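You operate a simulated robot arm through the tools that you are given. There is no shell and no other tool. Be economical: measure what you need, move in short steps, check, and stop when the job is done.

You run a simulated robot arm. Do the job below in one go: nothing can be reset, and whatever is moved stays where it is left.

TASK
Turn the white top-limit knob to 40 cm.

Only the result counts: the job must be done as asked and must still hold three seconds after the hand-in. Knocking over, shifting, dropping, spilling or breaking anything else fails it.

THE ROBOT
A 6-joint arm with a two-finger parallel gripper on a trunk, on a base that drives. Base frame: it is fixed to the floor where the robot stands at the start and does not move with it; the origin is under the middle of the robot, x ahead of it, y to its left, z up. Lengths are in cm, angles in rad, forces in N, time in s.
Its first joint turns from -2.897 to 2.897 rad. Places, roughly: white top-limit knob [50, 0, 90]. Payload 4.1 kg.
The TCP is the grasp point between the finger pads, 2.3 cm short of the fingertips. In the tool frame z runs along the fingers and y along their closing line. Largest opening 9.4 cm; finger width 3.8, thickness 1; the body of the gripper, 5.4 by 9.6 cm, starts 3.9 cm behind the TCP.
Orientation is that of the tool frame in the base frame, as a unit quaternion [x, y, z, w]. With the fingers straight down and closing along the base's y, the tool's x points along the base's -x, its y along +y and its z along -z.

THE INTERFACE
- The arm moves only by the tool jog_arm. Its argument "series" is one flat list of numbers, 7 for each row, row after row: the shift along the tool's x, y, z in mm, then the turn, a rotation vector about the tool's x, y, z in rad, then the closure in counts, from 0 (fully open) to 255 (shut). In form: [x, y, z, rx, ry, rz, grip, x, y, z, rx, ry, rz, grip, ...]. A call has 1 to 12 rows; each row is the pose to reach, as a shift and turn from the pose commanded when the call began, along the tool's axes at that moment. Each row takes 0.2 s and may step no farther than 5 cm and 0.15 rad from the row before; otherwise, or with a gripper value out of range, the whole call is refused. A pose out of reach is approached as far as the arm can. The call stops where the force on the tool passes 40 N (or 10 N more than at its start, if that is more) or the arm is blocked; 0.2 s more then pass. The fingers move at their own pace (about 4.5 cm/s each) and stop on an object; they squeeze with about 34 N. The grip force told is the motor's: it shows also when the fingers shut on nothing. Time passes only in rows, and 0.2 s behind the last, so rows that repeat a pose let the fingers close. The reply holds the time, the measured pose of the TCP, the force on the tool along the base axes, the opening and the grip force, in the units named above and with some noise.
- Cameras (640 x 400 px; columns grow to the right, rows downward): "scene" is now at [2.18, 13.32, 152.67]; the picture's right is [-0.38, -0.93, 0.00], its down [-0.51, 0.21, -0.83] and it looks along [0.77, -0.31, -0.56] (base axes); focal length 280 px, centre (320, 200). "wrist" rides on the gripper at [8.6, 1.6, -7.4] in the tool frame; the picture's right is [-0.18, 0.98, 0.00], its down [-0.58, -0.11, -0.81] and it looks along [-0.79, -0.15, 0.59] (tool axes); focal length 243 px, centre (320, 200). There is no depth. A picture from a camera that has moved, and an enlarged one, comes with that camera's place and axes in the base frame and with its lens.
- snapshot(camera): a new picture of that camera. It takes no simulated time.
- lift_body(by): slides the trunk up (or, below 0, down) by that many cm; the arm and the scene camera ride with it, the base frame stays. It gives what a move gives, with no picture.
- drive_base(legs): drives the robot by 1 to 6 legs, each [ahead, turn to the left] in cm and rad, along the robot's own axes; the way and the turn of a leg run together, so that a leg with both is an arc; at most 150 cm and 3.142 rad a leg. The arm and the cameras ride along, it lands a little off, and it stops where it bumps. It gives what a move gives.
- aim_head(pan, tilt): turns the head with the scene camera to pan (to the left, within 2.705 rad either way) and tilt (down, from -0.506 to 1.204), counted from straight ahead of the robot. It gives what a move gives.
- inspect(camera, box): a new picture of the part [left, top, right, bottom] of that camera's present view, enlarged. It takes no simulated time.
- close_job(): hands the job in; it is judged then, once.

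Work in short steps. Places have to be worked out from the pictures, the camera data and where the tool is seen: move nearer, look again, correct. Check each grasp and each placing, and mend what went wrong. You have 120 turns and 78 pictures in all, those below and enlarged ones among them. Open the gripper and draw the arm clear of the work before you hand the job in, unless the task says otherwise; then end with one line.

The tools are called as a command line: name --argument value ..., lists and objects as JSON in quotes. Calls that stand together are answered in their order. jog_arm: Moves the arm, as the interface text tells. Its arguments: {"type":"object","properties":{"series":{"type":"array"}},"required":["series"]} The other tools are called the same way: lift_body (by) slides the trunk up or down; drive_base (legs) drives the base; aim_head (pan, tilt) turns the head that bears the scene camera; snapshot (camera) takes a picture; inspect (camera, box) takes an enlarged picture of a part of a camera's view; close_job () hands the job in.

At the start:

```text
time_s: 0.0
eef_pos: [28.73, 7.82, 126.77]
tool_rot: [0.0, 1.0, 0.0, 0.0]
wrist_force: [0.6, 0.0, -0.2]
gripper_width: 9.39
grip_force: 0.0
trunk travel left (down, up): [-47.5, 11.5]
robot x, y, heading: [-0.58, -0.2, -0.001]
head pan, tilt: [-0.387, 0.588]
```

scene: 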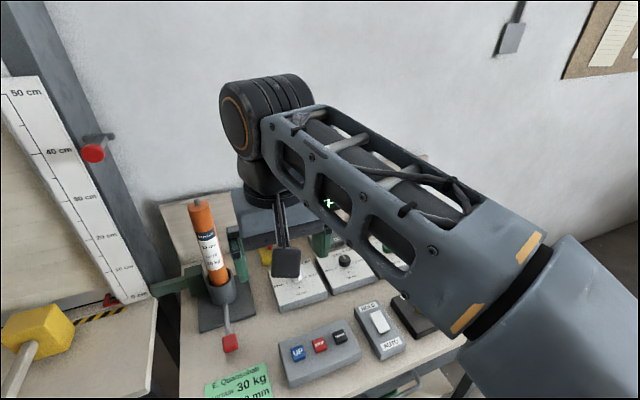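
wrist: 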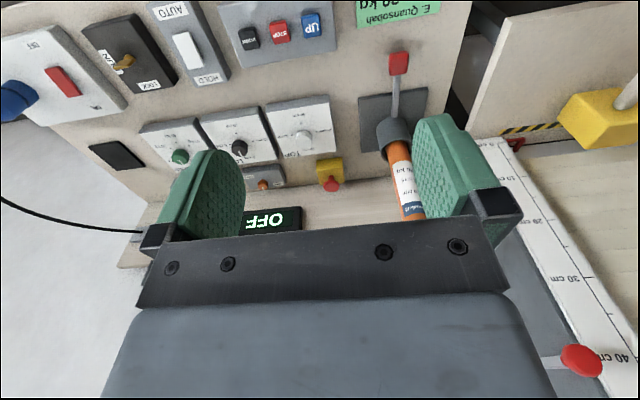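

The wrist view shows three white knob plates (green, black, white knobs). I enlarge them to read the labels.

inspect --camera "wrist" --box '[130, 80, 350, 200]'

inspect --camera "wrist" --box '[260, 90, 340, 160]'

```text
2.91 times, centred on (240, 140) of wrist
camera zoom: at [19.95, 9.45, 134.3], right [0.18, 0.98, 0.0], down [0.58, -0.11, 0.81], along [0.79, -0.15, -0.59], focal length 706 px, centre (553, 374)
```

zoom: 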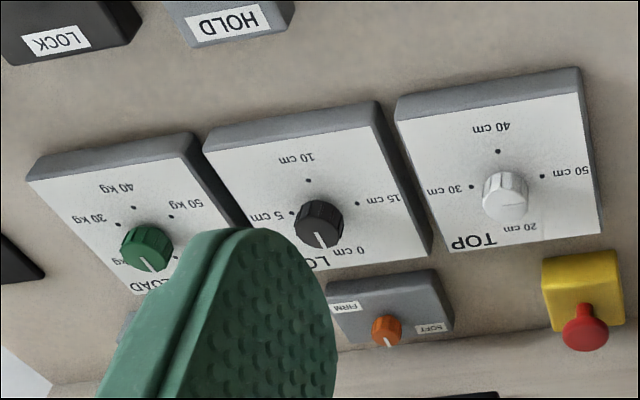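

```text
5.71 times, centred on (300, 125) of wrist
camera zoom: at [19.95, 9.45, 134.3], right [0.18, 0.98, 0.0], down [0.58, -0.11, 0.81], along [0.79, -0.15, -0.59], focal length 1386 px, centre (434, 629)
```

zoom: 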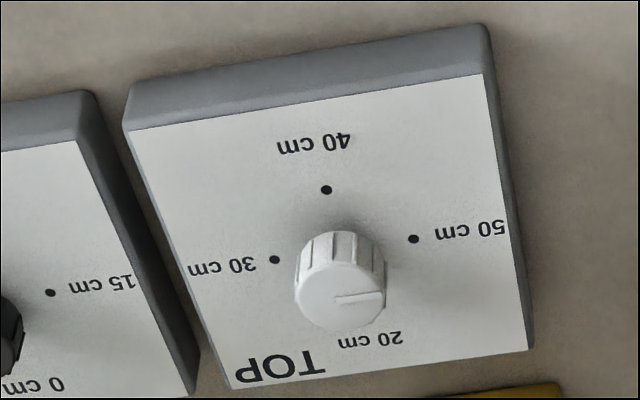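

The pointer sits at 50 cm, which is on the robot's left. 40 cm is the near side, so the knob needs about +90° seen from above. From the wrist view I put it at about (51, 0, 96). I move closer, still high, to locate it better.

jog_arm --series '[-30, -20, 20, 0, 0, 0, 0, -60, -40, 40, 0, 0, 0, 0, -90, -60, 60, 0, 0, 0, 0, -120, -77, 80, 0, 0, 0, 0, -120, -77, 100, 0, 0, 0, 0, -120, -77, 100, 0, 0, 0, 0]'

snapshot --camera "wrist"

snapshot --camera "scene"

```text
time_s: 1.4
eef_pos: [40.7, 0.17, 116.71]
tool_rot: [0.0, 1.0, 0.0, 0.0]
wrist_force: [-0.3, 0.3, 0.7]
gripper_width: 9.39
grip_force: 0.1
trunk travel left (down, up): [-47.5, 11.5]
robot x, y, heading: [-0.44, 0.15, -0.001]
head pan, tilt: [-0.387, 0.588]
```

```text
73 pictures are left
camera wrist: at [31.91, 1.88, 124.19], right [0.18, 0.98, 0.0], down [0.58, -0.11, 0.81], along [0.79, -0.15, -0.59], focal length 243 px, centre (320, 200)
```

wrist: 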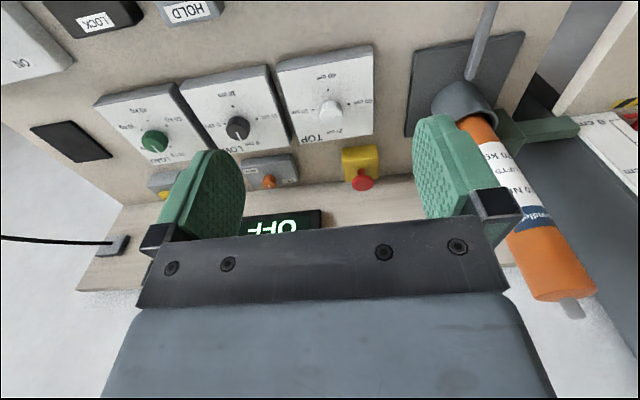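

```text
72 pictures are left
camera scene: at [2.16, 13.32, 152.67], right [-0.38, -0.93, 0.0], down [-0.51, 0.21, -0.83], along [0.77, -0.31, -0.56], focal length 280 px, centre (320, 200)
```

scene: 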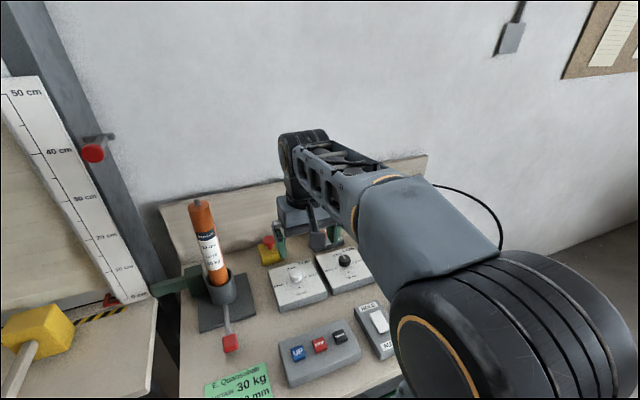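

Triangulating puts the knob at about (50.3, 0.3, 95). I enlarge both views to refine that and to see whether the panel slopes.

inspect --camera "wrist" --box '[270, 40, 390, 150]'

inspect --camera "scene" --box '[240, 220, 400, 320]'

```text
3.64 times, centred on (330, 95) of wrist
camera zoom: at [31.91, 1.88, 124.19], right [0.18, 0.98, 0.0], down [0.58, -0.11, 0.81], along [0.79, -0.15, -0.59], focal length 882 px, centre (284, 582)
```

zoom: 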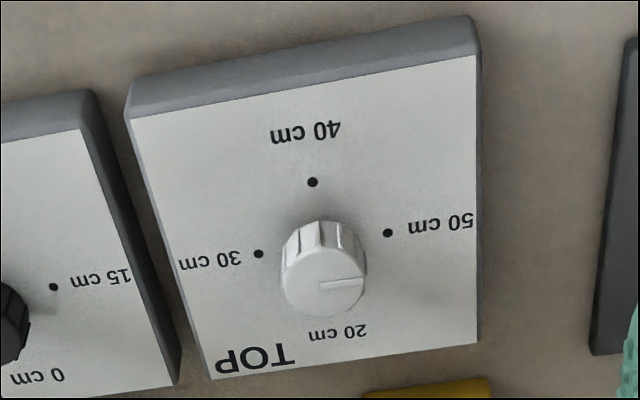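

```text
4.00 times, centred on (320, 270) of scene
camera zoom: at [2.16, 13.32, 152.67], right [-0.38, -0.93, 0.0], down [-0.51, 0.21, -0.83], along [0.77, -0.31, -0.56], focal length 1120 px, centre (320, -80)
```

zoom: 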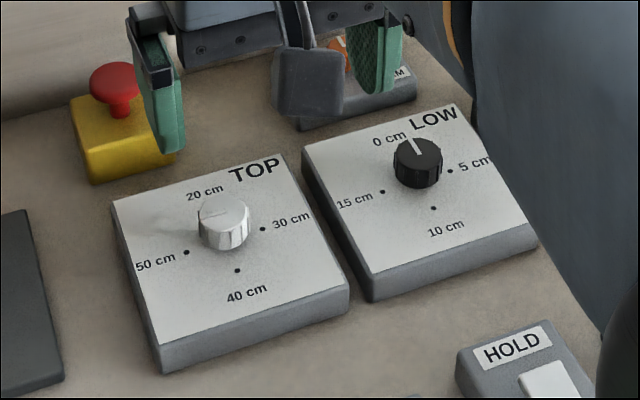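

The better-conditioned fixes agree on the knob top at about (54.4, -0.8, 92), with the plate face near z = 90. I move over it at z of about 104 and look again.

jog_arm --series '[-35, -3, 10, 0, 0, 0, 40, -70, -5, 20, 0, 0, 0, 70, -105, -8, 50, 0, 0, 0, 70, -135, -10, 90, 0, 0, 0, 70, -135, -10, 127, 0, 0, 0, 70, -135, -10, 127, 0, 0, 0, 70]'

snapshot --camera "wrist"

snapshot --camera "scene"

```text
time_s: 2.8
eef_pos: [54.36, -0.93, 104.27]
tool_rot: [-0.001, 1.0, 0.0, 0.0]
wrist_force: [0.4, -0.3, -0.8]
gripper_width: 6.81
grip_force: 0.1
trunk travel left (down, up): [-47.5, 11.5]
robot x, y, heading: [0.33, 0.01, 0.003]
head pan, tilt: [-0.387, 0.588]
```

```text
69 pictures are left
camera wrist: at [45.45, 0.66, 111.6], right [0.18, 0.98, 0.0], down [0.58, -0.11, 0.81], along [0.79, -0.15, -0.59], focal length 243 px, centre (320, 200)
```

wrist: 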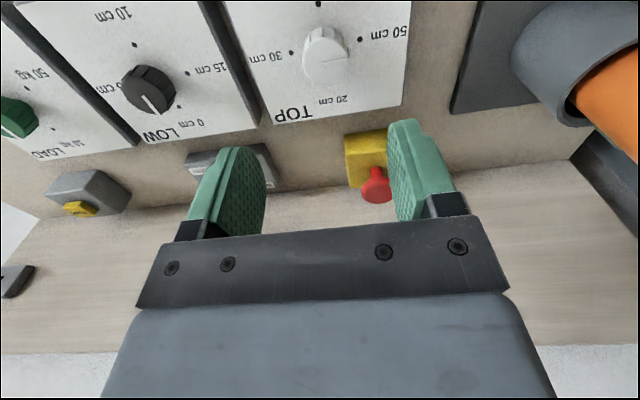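

```text
68 pictures are left
camera scene: at [2.17, 13.32, 152.67], right [-0.38, -0.93, 0.0], down [-0.51, 0.21, -0.83], along [0.77, -0.31, -0.56], focal length 280 px, centre (320, 200)
```

scene: 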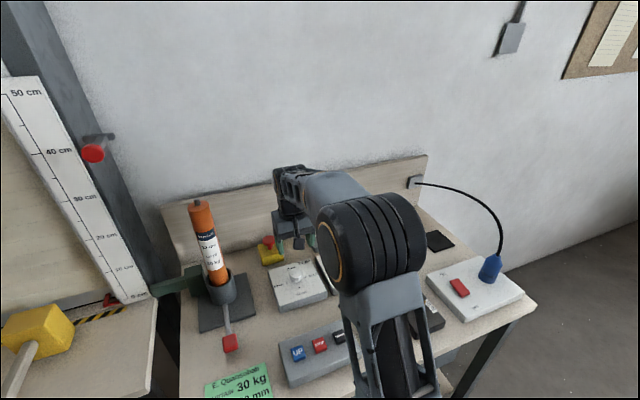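

With three baselines the knob centre is about (53.4, -0.5), its top about z = 93.3 and the flat plate at about 91. I pre-turn the tool -45° about base z, centre it and come down to z of about 99.

jog_arm --series '[3, 2, 0, 0, 0, 0.131, 70, 6, 3, 0, 0, 0, 0.262, 70, 9, 4.5, 10, 0, 0, 0.393, 70, 9, 4.5, 20, 0, 0, 0.524, 70, 9, 4.5, 35, 0, 0, 0.654, 70, 9, 4.5, 50, 0, 0, 0.785, 70, 9, 4.5, 50, 0, 0, 0.785, 70]'

snapshot --camera "wrist"

inspect --camera "scene" --box '[230, 200, 390, 300]'

```text
time_s: 4.4
eef_pos: [53.39, -0.41, 99.01]
tool_rot: [0.383, 0.924, 0.0, 0.001]
wrist_force: [0.2, -0.3, -0.8]
gripper_width: 6.81
grip_force: 0.0
trunk travel left (down, up): [-47.5, 11.5]
robot x, y, heading: [0.19, -0.36, -0.006]
head pan, tilt: [-0.387, 0.588]
```

```text
67 pictures are left
camera wrist: at [48.33, 6.81, 106.59], right [0.83, 0.56, 0.0], down [0.33, -0.49, 0.81], along [0.45, -0.67, -0.59], focal length 243 px, centre (320, 200)
```

wrist: 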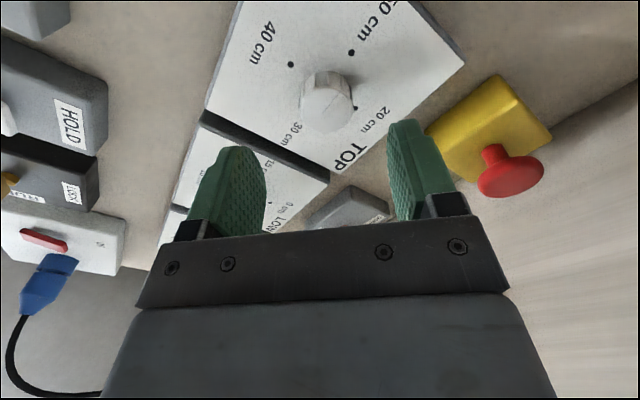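

```text
4.00 times, centred on (310, 250) of scene
camera zoom: at [2.2, 13.32, 152.67], right [-0.38, -0.93, 0.0], down [-0.51, 0.21, -0.83], along [0.77, -0.31, -0.56], focal length 1120 px, centre (360, 0)
```

zoom: 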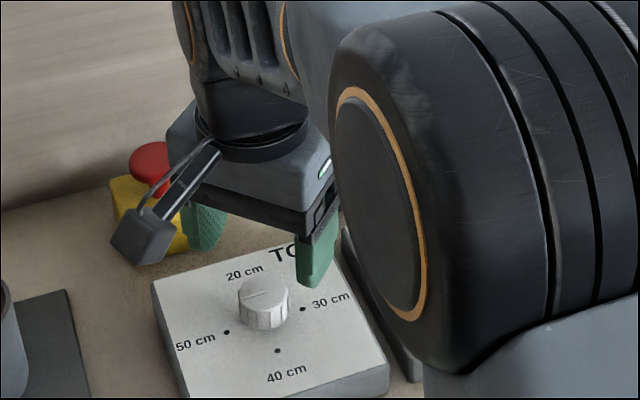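

This view puts the knob at (53.6, -0.4), within 2 mm of the tool. I add a small correction and come down to z of about 94, still open.

jog_arm --series '[-1, 1, 12, 0, 0, 0, 70, -1, 1, 24, 0, 0, 0, 70, -1, 1, 34, 0, 0, 0, 70, -1, 1, 43, 0, 0, 0, 70, -1, 1, 50, 0, 0, 0, 70, -1, 1, 50, 0, 0, 0, 70]'

snapshot --camera "wrist"

inspect --camera "scene" --box '[230, 200, 390, 300]'

```text
time_s: 5.8
eef_pos: [53.51, -0.4, 94.14]
tool_rot: [0.383, 0.924, 0.0, 0.0]
wrist_force: [0.1, -0.1, 0.5]
gripper_width: 6.81
grip_force: 0.0
trunk travel left (down, up): [-47.5, 11.5]
robot x, y, heading: [0.13, -0.07, 0.005]
head pan, tilt: [-0.387, 0.588]
```

```text
65 pictures are left
camera wrist: at [48.39, 6.85, 101.63], right [0.82, 0.57, 0.0], down [0.33, -0.49, 0.81], along [0.46, -0.67, -0.59], focal length 243 px, centre (320, 200)
```

wrist: 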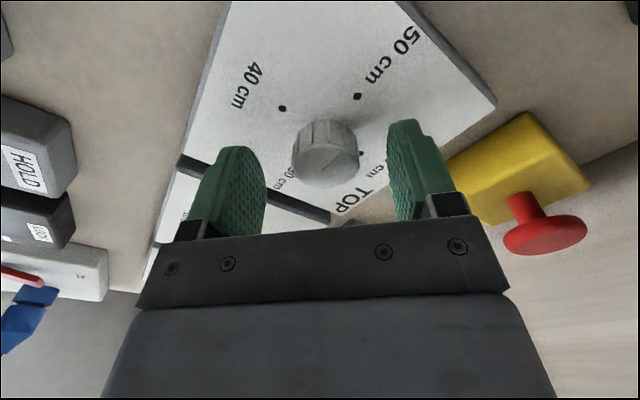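

```text
4.00 times, centred on (310, 250) of scene
camera zoom: at [2.19, 13.32, 152.67], right [-0.38, -0.93, 0.0], down [-0.51, 0.21, -0.83], along [0.77, -0.31, -0.56], focal length 1120 px, centre (360, 0)
```

zoom: 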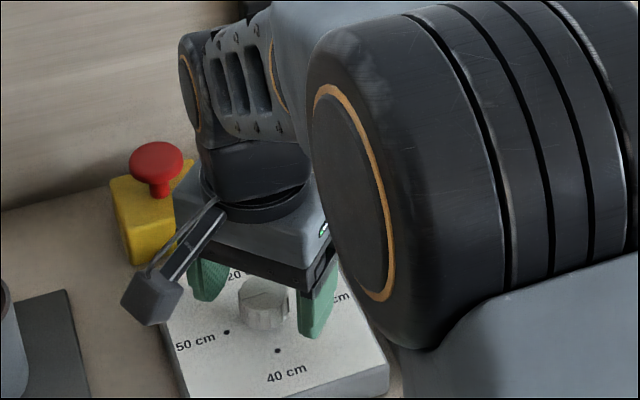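

The knob is centred between the fingers, about 3 mm along tool -x and slightly lower than I thought. I shift, come down 5 mm more and close on it.

jog_arm --series '[-2.5, 1, 3, 0, 0, 0, 70, -2.5, 1, 5, 0, 0, 0, 70, -2.5, 1, 5, 0, 0, 0, 255, -2.5, 1, 5, 0, 0, 0, 255, -2.5, 1, 5, 0, 0, 0, 255, -2.5, 1, 5, 0, 0, 0, 255, -2.5, 1, 5, 0, 0, 0, 255]'

snapshot --camera "wrist"

```text
time_s: 7.4
eef_pos: [53.78, -0.41, 93.7]
tool_rot: [0.381, 0.925, -0.002, 0.0]
wrist_force: [7.2, 6.9, 0.2]
gripper_width: 3.34
grip_force: 44.6
trunk travel left (down, up): [-47.5, 11.5]
robot x, y, heading: [0.1, 0.03, -0.0]
head pan, tilt: [-0.387, 0.588]
```

```text
63 pictures are left
camera wrist: at [48.7, 6.84, 101.08], right [0.82, 0.57, 0.0], down [0.33, -0.49, 0.81], along [0.46, -0.67, -0.59], focal length 243 px, centre (320, 200)
```

wrist: 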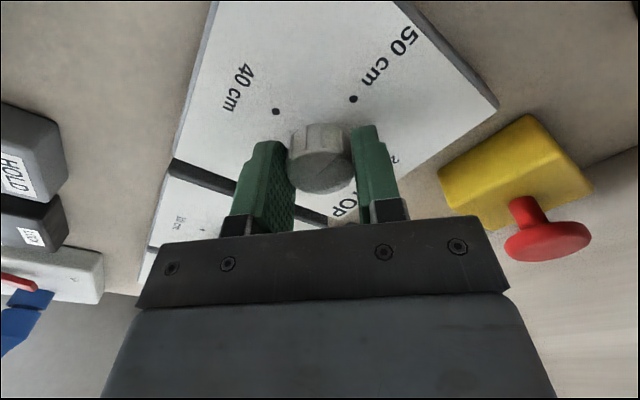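

The grip holds at 3.34 cm with about 10 N of side force, so I nudge 1 mm to centre. I then turn the first half, counter-clockwise from above.

jog_arm --series '[0, 1, 0, 0, 0, 0, 255, 0, 1, 0, 0, 0, -0.13, 255, 0, 1, 0, 0, 0, -0.26, 255, 0, 1, 0, 0, 0, -0.39, 255, 0, 1, 0, 0, 0, -0.52, 255, 0, 1, 0, 0, 0, -0.65, 255, 0, 1, 0, 0, 0, -0.785, 255, 0, 1, 0, 0, 0, -0.785, 255]'

snapshot --camera "wrist"

inspect --camera "scene" --box '[250, 230, 350, 310]'

```text
time_s: 9.2
eef_pos: [53.7, -0.66, 93.63]
tool_rot: [-0.001, 1.0, 0.0, -0.001]
wrist_force: [1.4, -3.1, -4.4]
gripper_width: 3.3
grip_force: 45.2
trunk travel left (down, up): [-47.5, 11.5]
robot x, y, heading: [-0.23, 0.21, 0.002]
head pan, tilt: [-0.387, 0.588]
```

```text
62 pictures are left
camera wrist: at [45.01, 1.09, 101.1], right [0.18, 0.98, 0.0], down [0.58, -0.11, 0.81], along [0.79, -0.15, -0.59], focal length 243 px, centre (320, 200)
```

wrist: 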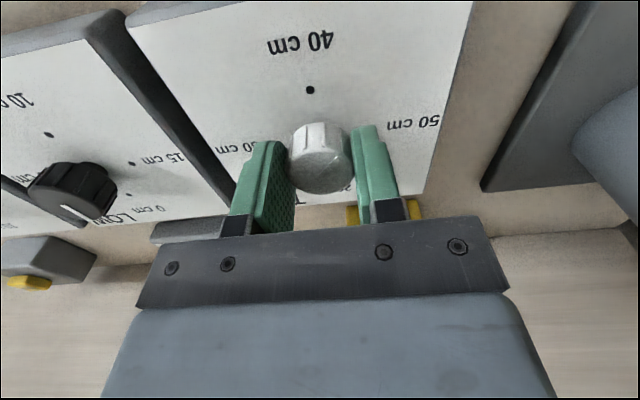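

```text
5.00 times, centred on (300, 270) of scene
camera zoom: at [2.23, 13.28, 152.67], right [-0.38, -0.93, 0.0], down [-0.51, 0.21, -0.83], along [0.77, -0.31, -0.56], focal length 1400 px, centre (420, -150)
```

zoom: 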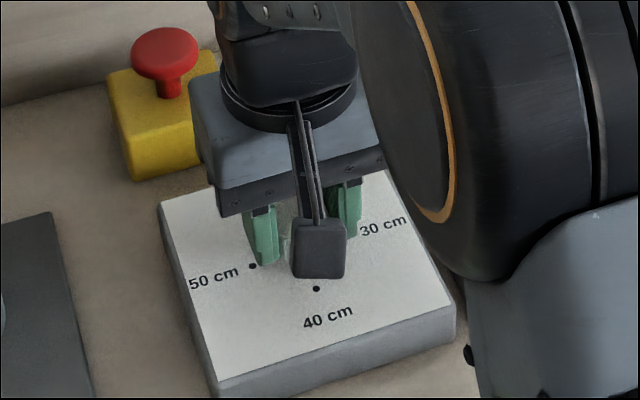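

The forces stay small. I enlarge the knob to see whether it turned along with the gripper.

inspect --camera "wrist" --box '[270, 70, 370, 210]'

```text
2.86 times, centred on (320, 140) of wrist
camera zoom: at [45.01, 1.09, 101.1], right [0.18, 0.98, 0.0], down [0.58, -0.11, 0.81], along [0.79, -0.15, -0.59], focal length 693 px, centre (320, 371)
```

zoom: 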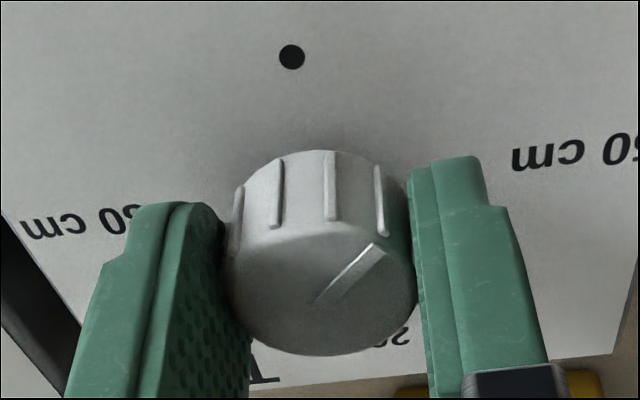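

The pointer moved about 45° toward 40 cm, so there is no slip. I turn the second half.

jog_arm --series '[0, 0, 0, 0, 0, -0.13, 255, 0, 0, 0, 0, 0, -0.26, 255, 0, 0, 0, 0, 0, -0.39, 255, 0, 0, 0, 0, 0, -0.52, 255, 0, 0, 0, 0, 0, -0.65, 255, 0, 0, 0, 0, 0, -0.785, 255, 0, 0, 0, 0, 0, -0.785, 255]'

inspect --camera "wrist" --box '[240, 60, 400, 210]'

```text
time_s: 10.8
eef_pos: [53.84, -0.69, 93.59]
tool_rot: [-0.384, 0.923, 0.001, -0.001]
wrist_force: [-2.5, -13.4, -10.4]
gripper_width: 3.33
grip_force: 44.7
trunk travel left (down, up): [-47.5, 11.5]
robot x, y, heading: [-0.15, 0.14, -0.003]
head pan, tilt: [-0.387, 0.588]
```

```text
2.67 times, centred on (320, 135) of wrist
camera zoom: at [46.46, -5.61, 101.1], right [-0.57, 0.82, 0.0], down [0.49, 0.33, 0.81], along [0.66, 0.46, -0.59], focal length 647 px, centre (320, 373)
```

zoom: 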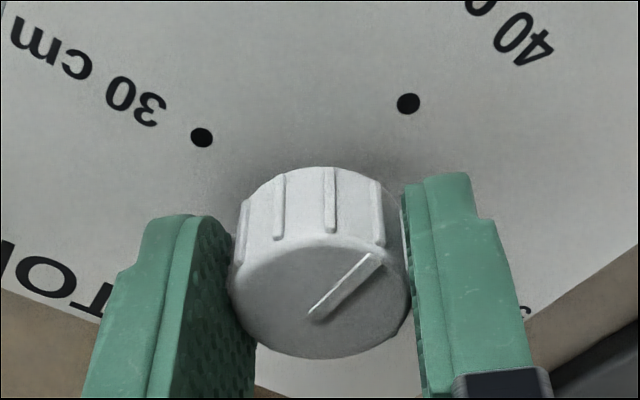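

The pointer now appears to face the 40 cm dot. I open, rise straight up and turn back to check it.

jog_arm --series '[0, 0, 0, 0, 0, 0, 70, 0, 0, 0, 0, 0, 0, 70, 0, 0, 0, 0, 0, 0, 70, 0, 0, 0, 0, 0, 0, 70, 0, 0, -20, 0, 0, 0, 70, 0, 0, -50, 0, 0, 0, 70, 0, 0, -80, 0, 0, 0.13, 70, 0, 0, -100, 0, 0, 0.26, 70, 0, 0, -110, 0, 0, 0.39, 70, 0, 0, -120, 0, 0, 0.52, 70, 0, 0, -120, 0, 0, 0.65, 70, 0, 0, -120, 0, 0, 0.785, 70]'

inspect --camera "wrist" --box '[240, 0, 400, 110]'

inspect --camera "scene" --box '[250, 230, 350, 310]'

```text
time_s: 13.4
eef_pos: [53.84, -0.56, 105.71]
tool_rot: [0.001, 1.0, 0.0, 0.0]
wrist_force: [0.0, 0.0, 0.2]
gripper_width: 6.84
grip_force: 0.0
trunk travel left (down, up): [-47.5, 11.5]
robot x, y, heading: [-0.29, -0.03, -0.001]
head pan, tilt: [-0.387, 0.588]
```

```text
3.64 times, centred on (320, 55) of wrist
camera zoom: at [45.06, 1.22, 113.11], right [0.19, 0.98, 0.0], down [0.58, -0.11, 0.81], along [0.79, -0.15, -0.59], focal length 882 px, centre (320, 727)
```

zoom: 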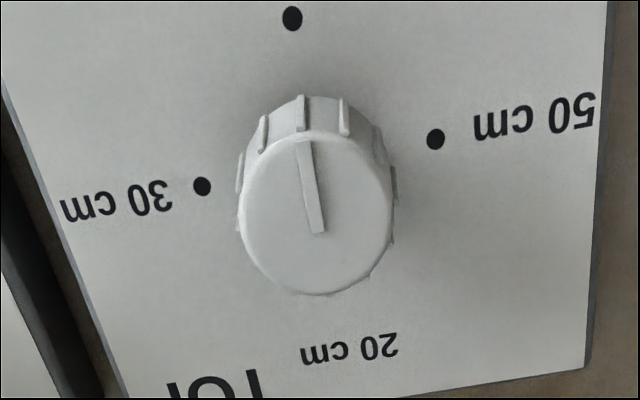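

```text
5.00 times, centred on (300, 270) of scene
camera zoom: at [2.19, 13.31, 152.67], right [-0.38, -0.93, 0.0], down [-0.51, 0.21, -0.83], along [0.77, -0.31, -0.56], focal length 1400 px, centre (420, -150)
```

zoom: 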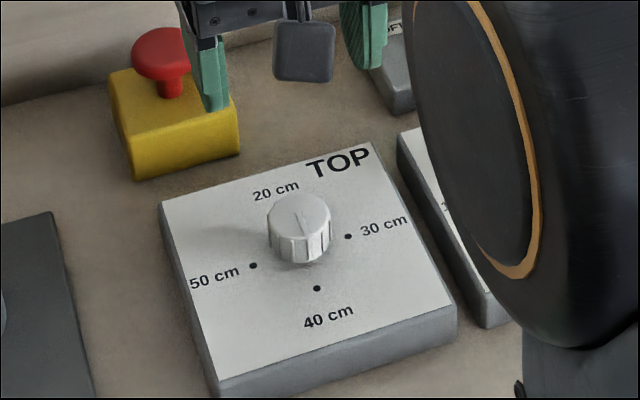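

The pointer lines up with the 40 cm dot to within about 1°. I open fully and draw the arm up and back.

jog_arm --series '[0, 0, -40, 0, 0, 0, 0, 0, 0, -80, 0, 0, 0, 0, 40, 10, -110, 0, 0, 0, 0, 80, 20, -150, 0, 0, 0, 0, 120, 30, -180, 0, 0, 0, 0, 160, 40, -200, 0, 0, 0, 0, 160, 40, -200, 0, 0, 0, 0]'

snapshot --camera "wrist"

snapshot --camera "scene"

inspect --camera "wrist" --box '[260, 70, 370, 170]'

```text
refused: row 3 steps farther than a row can; nothing moved
```

```text
56 pictures are left
camera wrist: at [45.06, 1.22, 113.11], right [0.19, 0.98, 0.0], down [0.58, -0.11, 0.81], along [0.79, -0.15, -0.59], focal length 243 px, centre (320, 200)
```

wrist: 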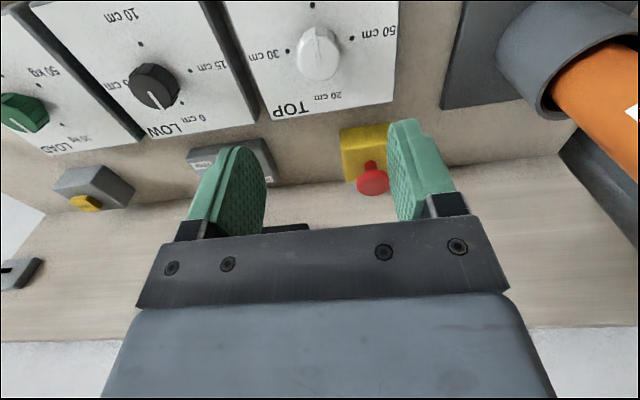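

```text
55 pictures are left
camera scene: at [2.19, 13.31, 152.67], right [-0.38, -0.93, 0.0], down [-0.51, 0.21, -0.83], along [0.77, -0.31, -0.56], focal length 280 px, centre (320, 200)
```

scene: 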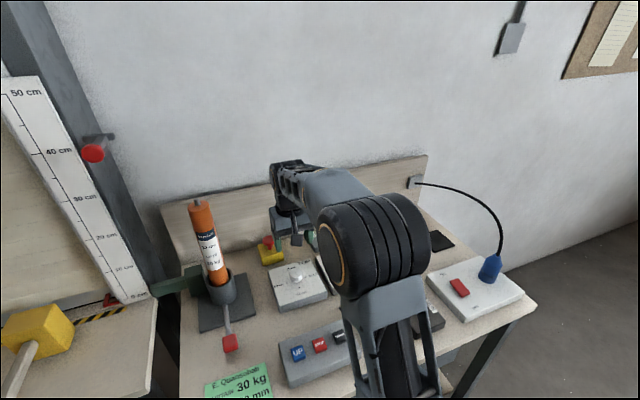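

```text
4.00 times, centred on (315, 120) of wrist
camera zoom: at [45.06, 1.22, 113.11], right [0.19, 0.98, 0.0], down [0.58, -0.11, 0.81], along [0.79, -0.15, -0.59], focal length 970 px, centre (340, 520)
```

zoom: 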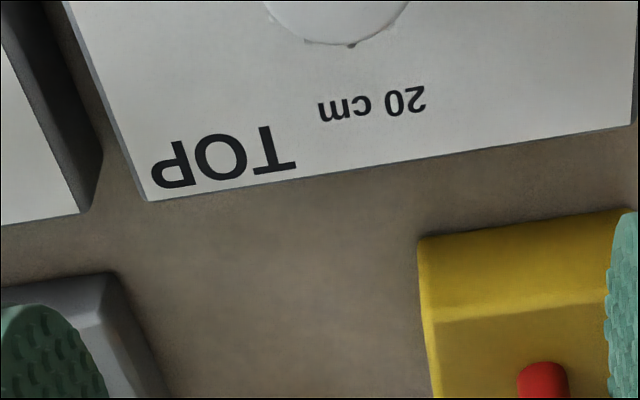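

That call was refused because one step was too long, so I repeat the retreat in smaller steps.

jog_arm --series '[0, 0, -30, 0, 0, 0, 0, 0, 0, -60, 0, 0, 0, 0, 30, 5, -80, 0, 0, 0, 0, 60, 10, -100, 0, 0, 0, 0, 90, 15, -120, 0, 0, 0, 0, 120, 20, -120, 0, 0, 0, 0, 120, 20, -120, 0, 0, 0, 0]'

inspect --camera "wrist" --box '[260, 50, 370, 150]'

```text
time_s: 15.0
eef_pos: [41.76, 1.58, 117.64]
tool_rot: [0.0, 1.0, 0.0, 0.001]
wrist_force: [0.6, -0.4, 0.2]
gripper_width: 9.4
grip_force: 0.0
trunk travel left (down, up): [-47.5, 11.5]
robot x, y, heading: [-0.03, -0.2, -0.002]
head pan, tilt: [-0.387, 0.588]
```

```text
4.00 times, centred on (315, 100) of wrist
camera zoom: at [32.99, 3.19, 125.2], right [0.18, 0.98, 0.0], down [0.58, -0.11, 0.81], along [0.79, -0.15, -0.59], focal length 970 px, centre (340, 600)
```

zoom: 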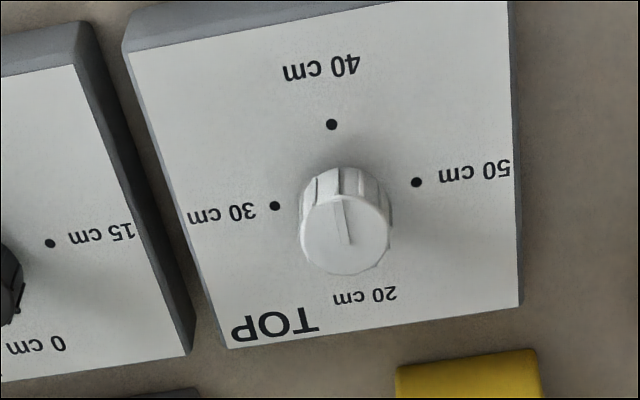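

The knob points at 40 cm, the gripper is open, the arm is clear and nothing else has moved. I hand the job in.

close_job

```text
The job is handed in.
```

The white top-limit knob is turned from 50 cm to 40 cm, with its pointer within about 1° of the 40 cm dot in the last close-up, and the job is handed in.
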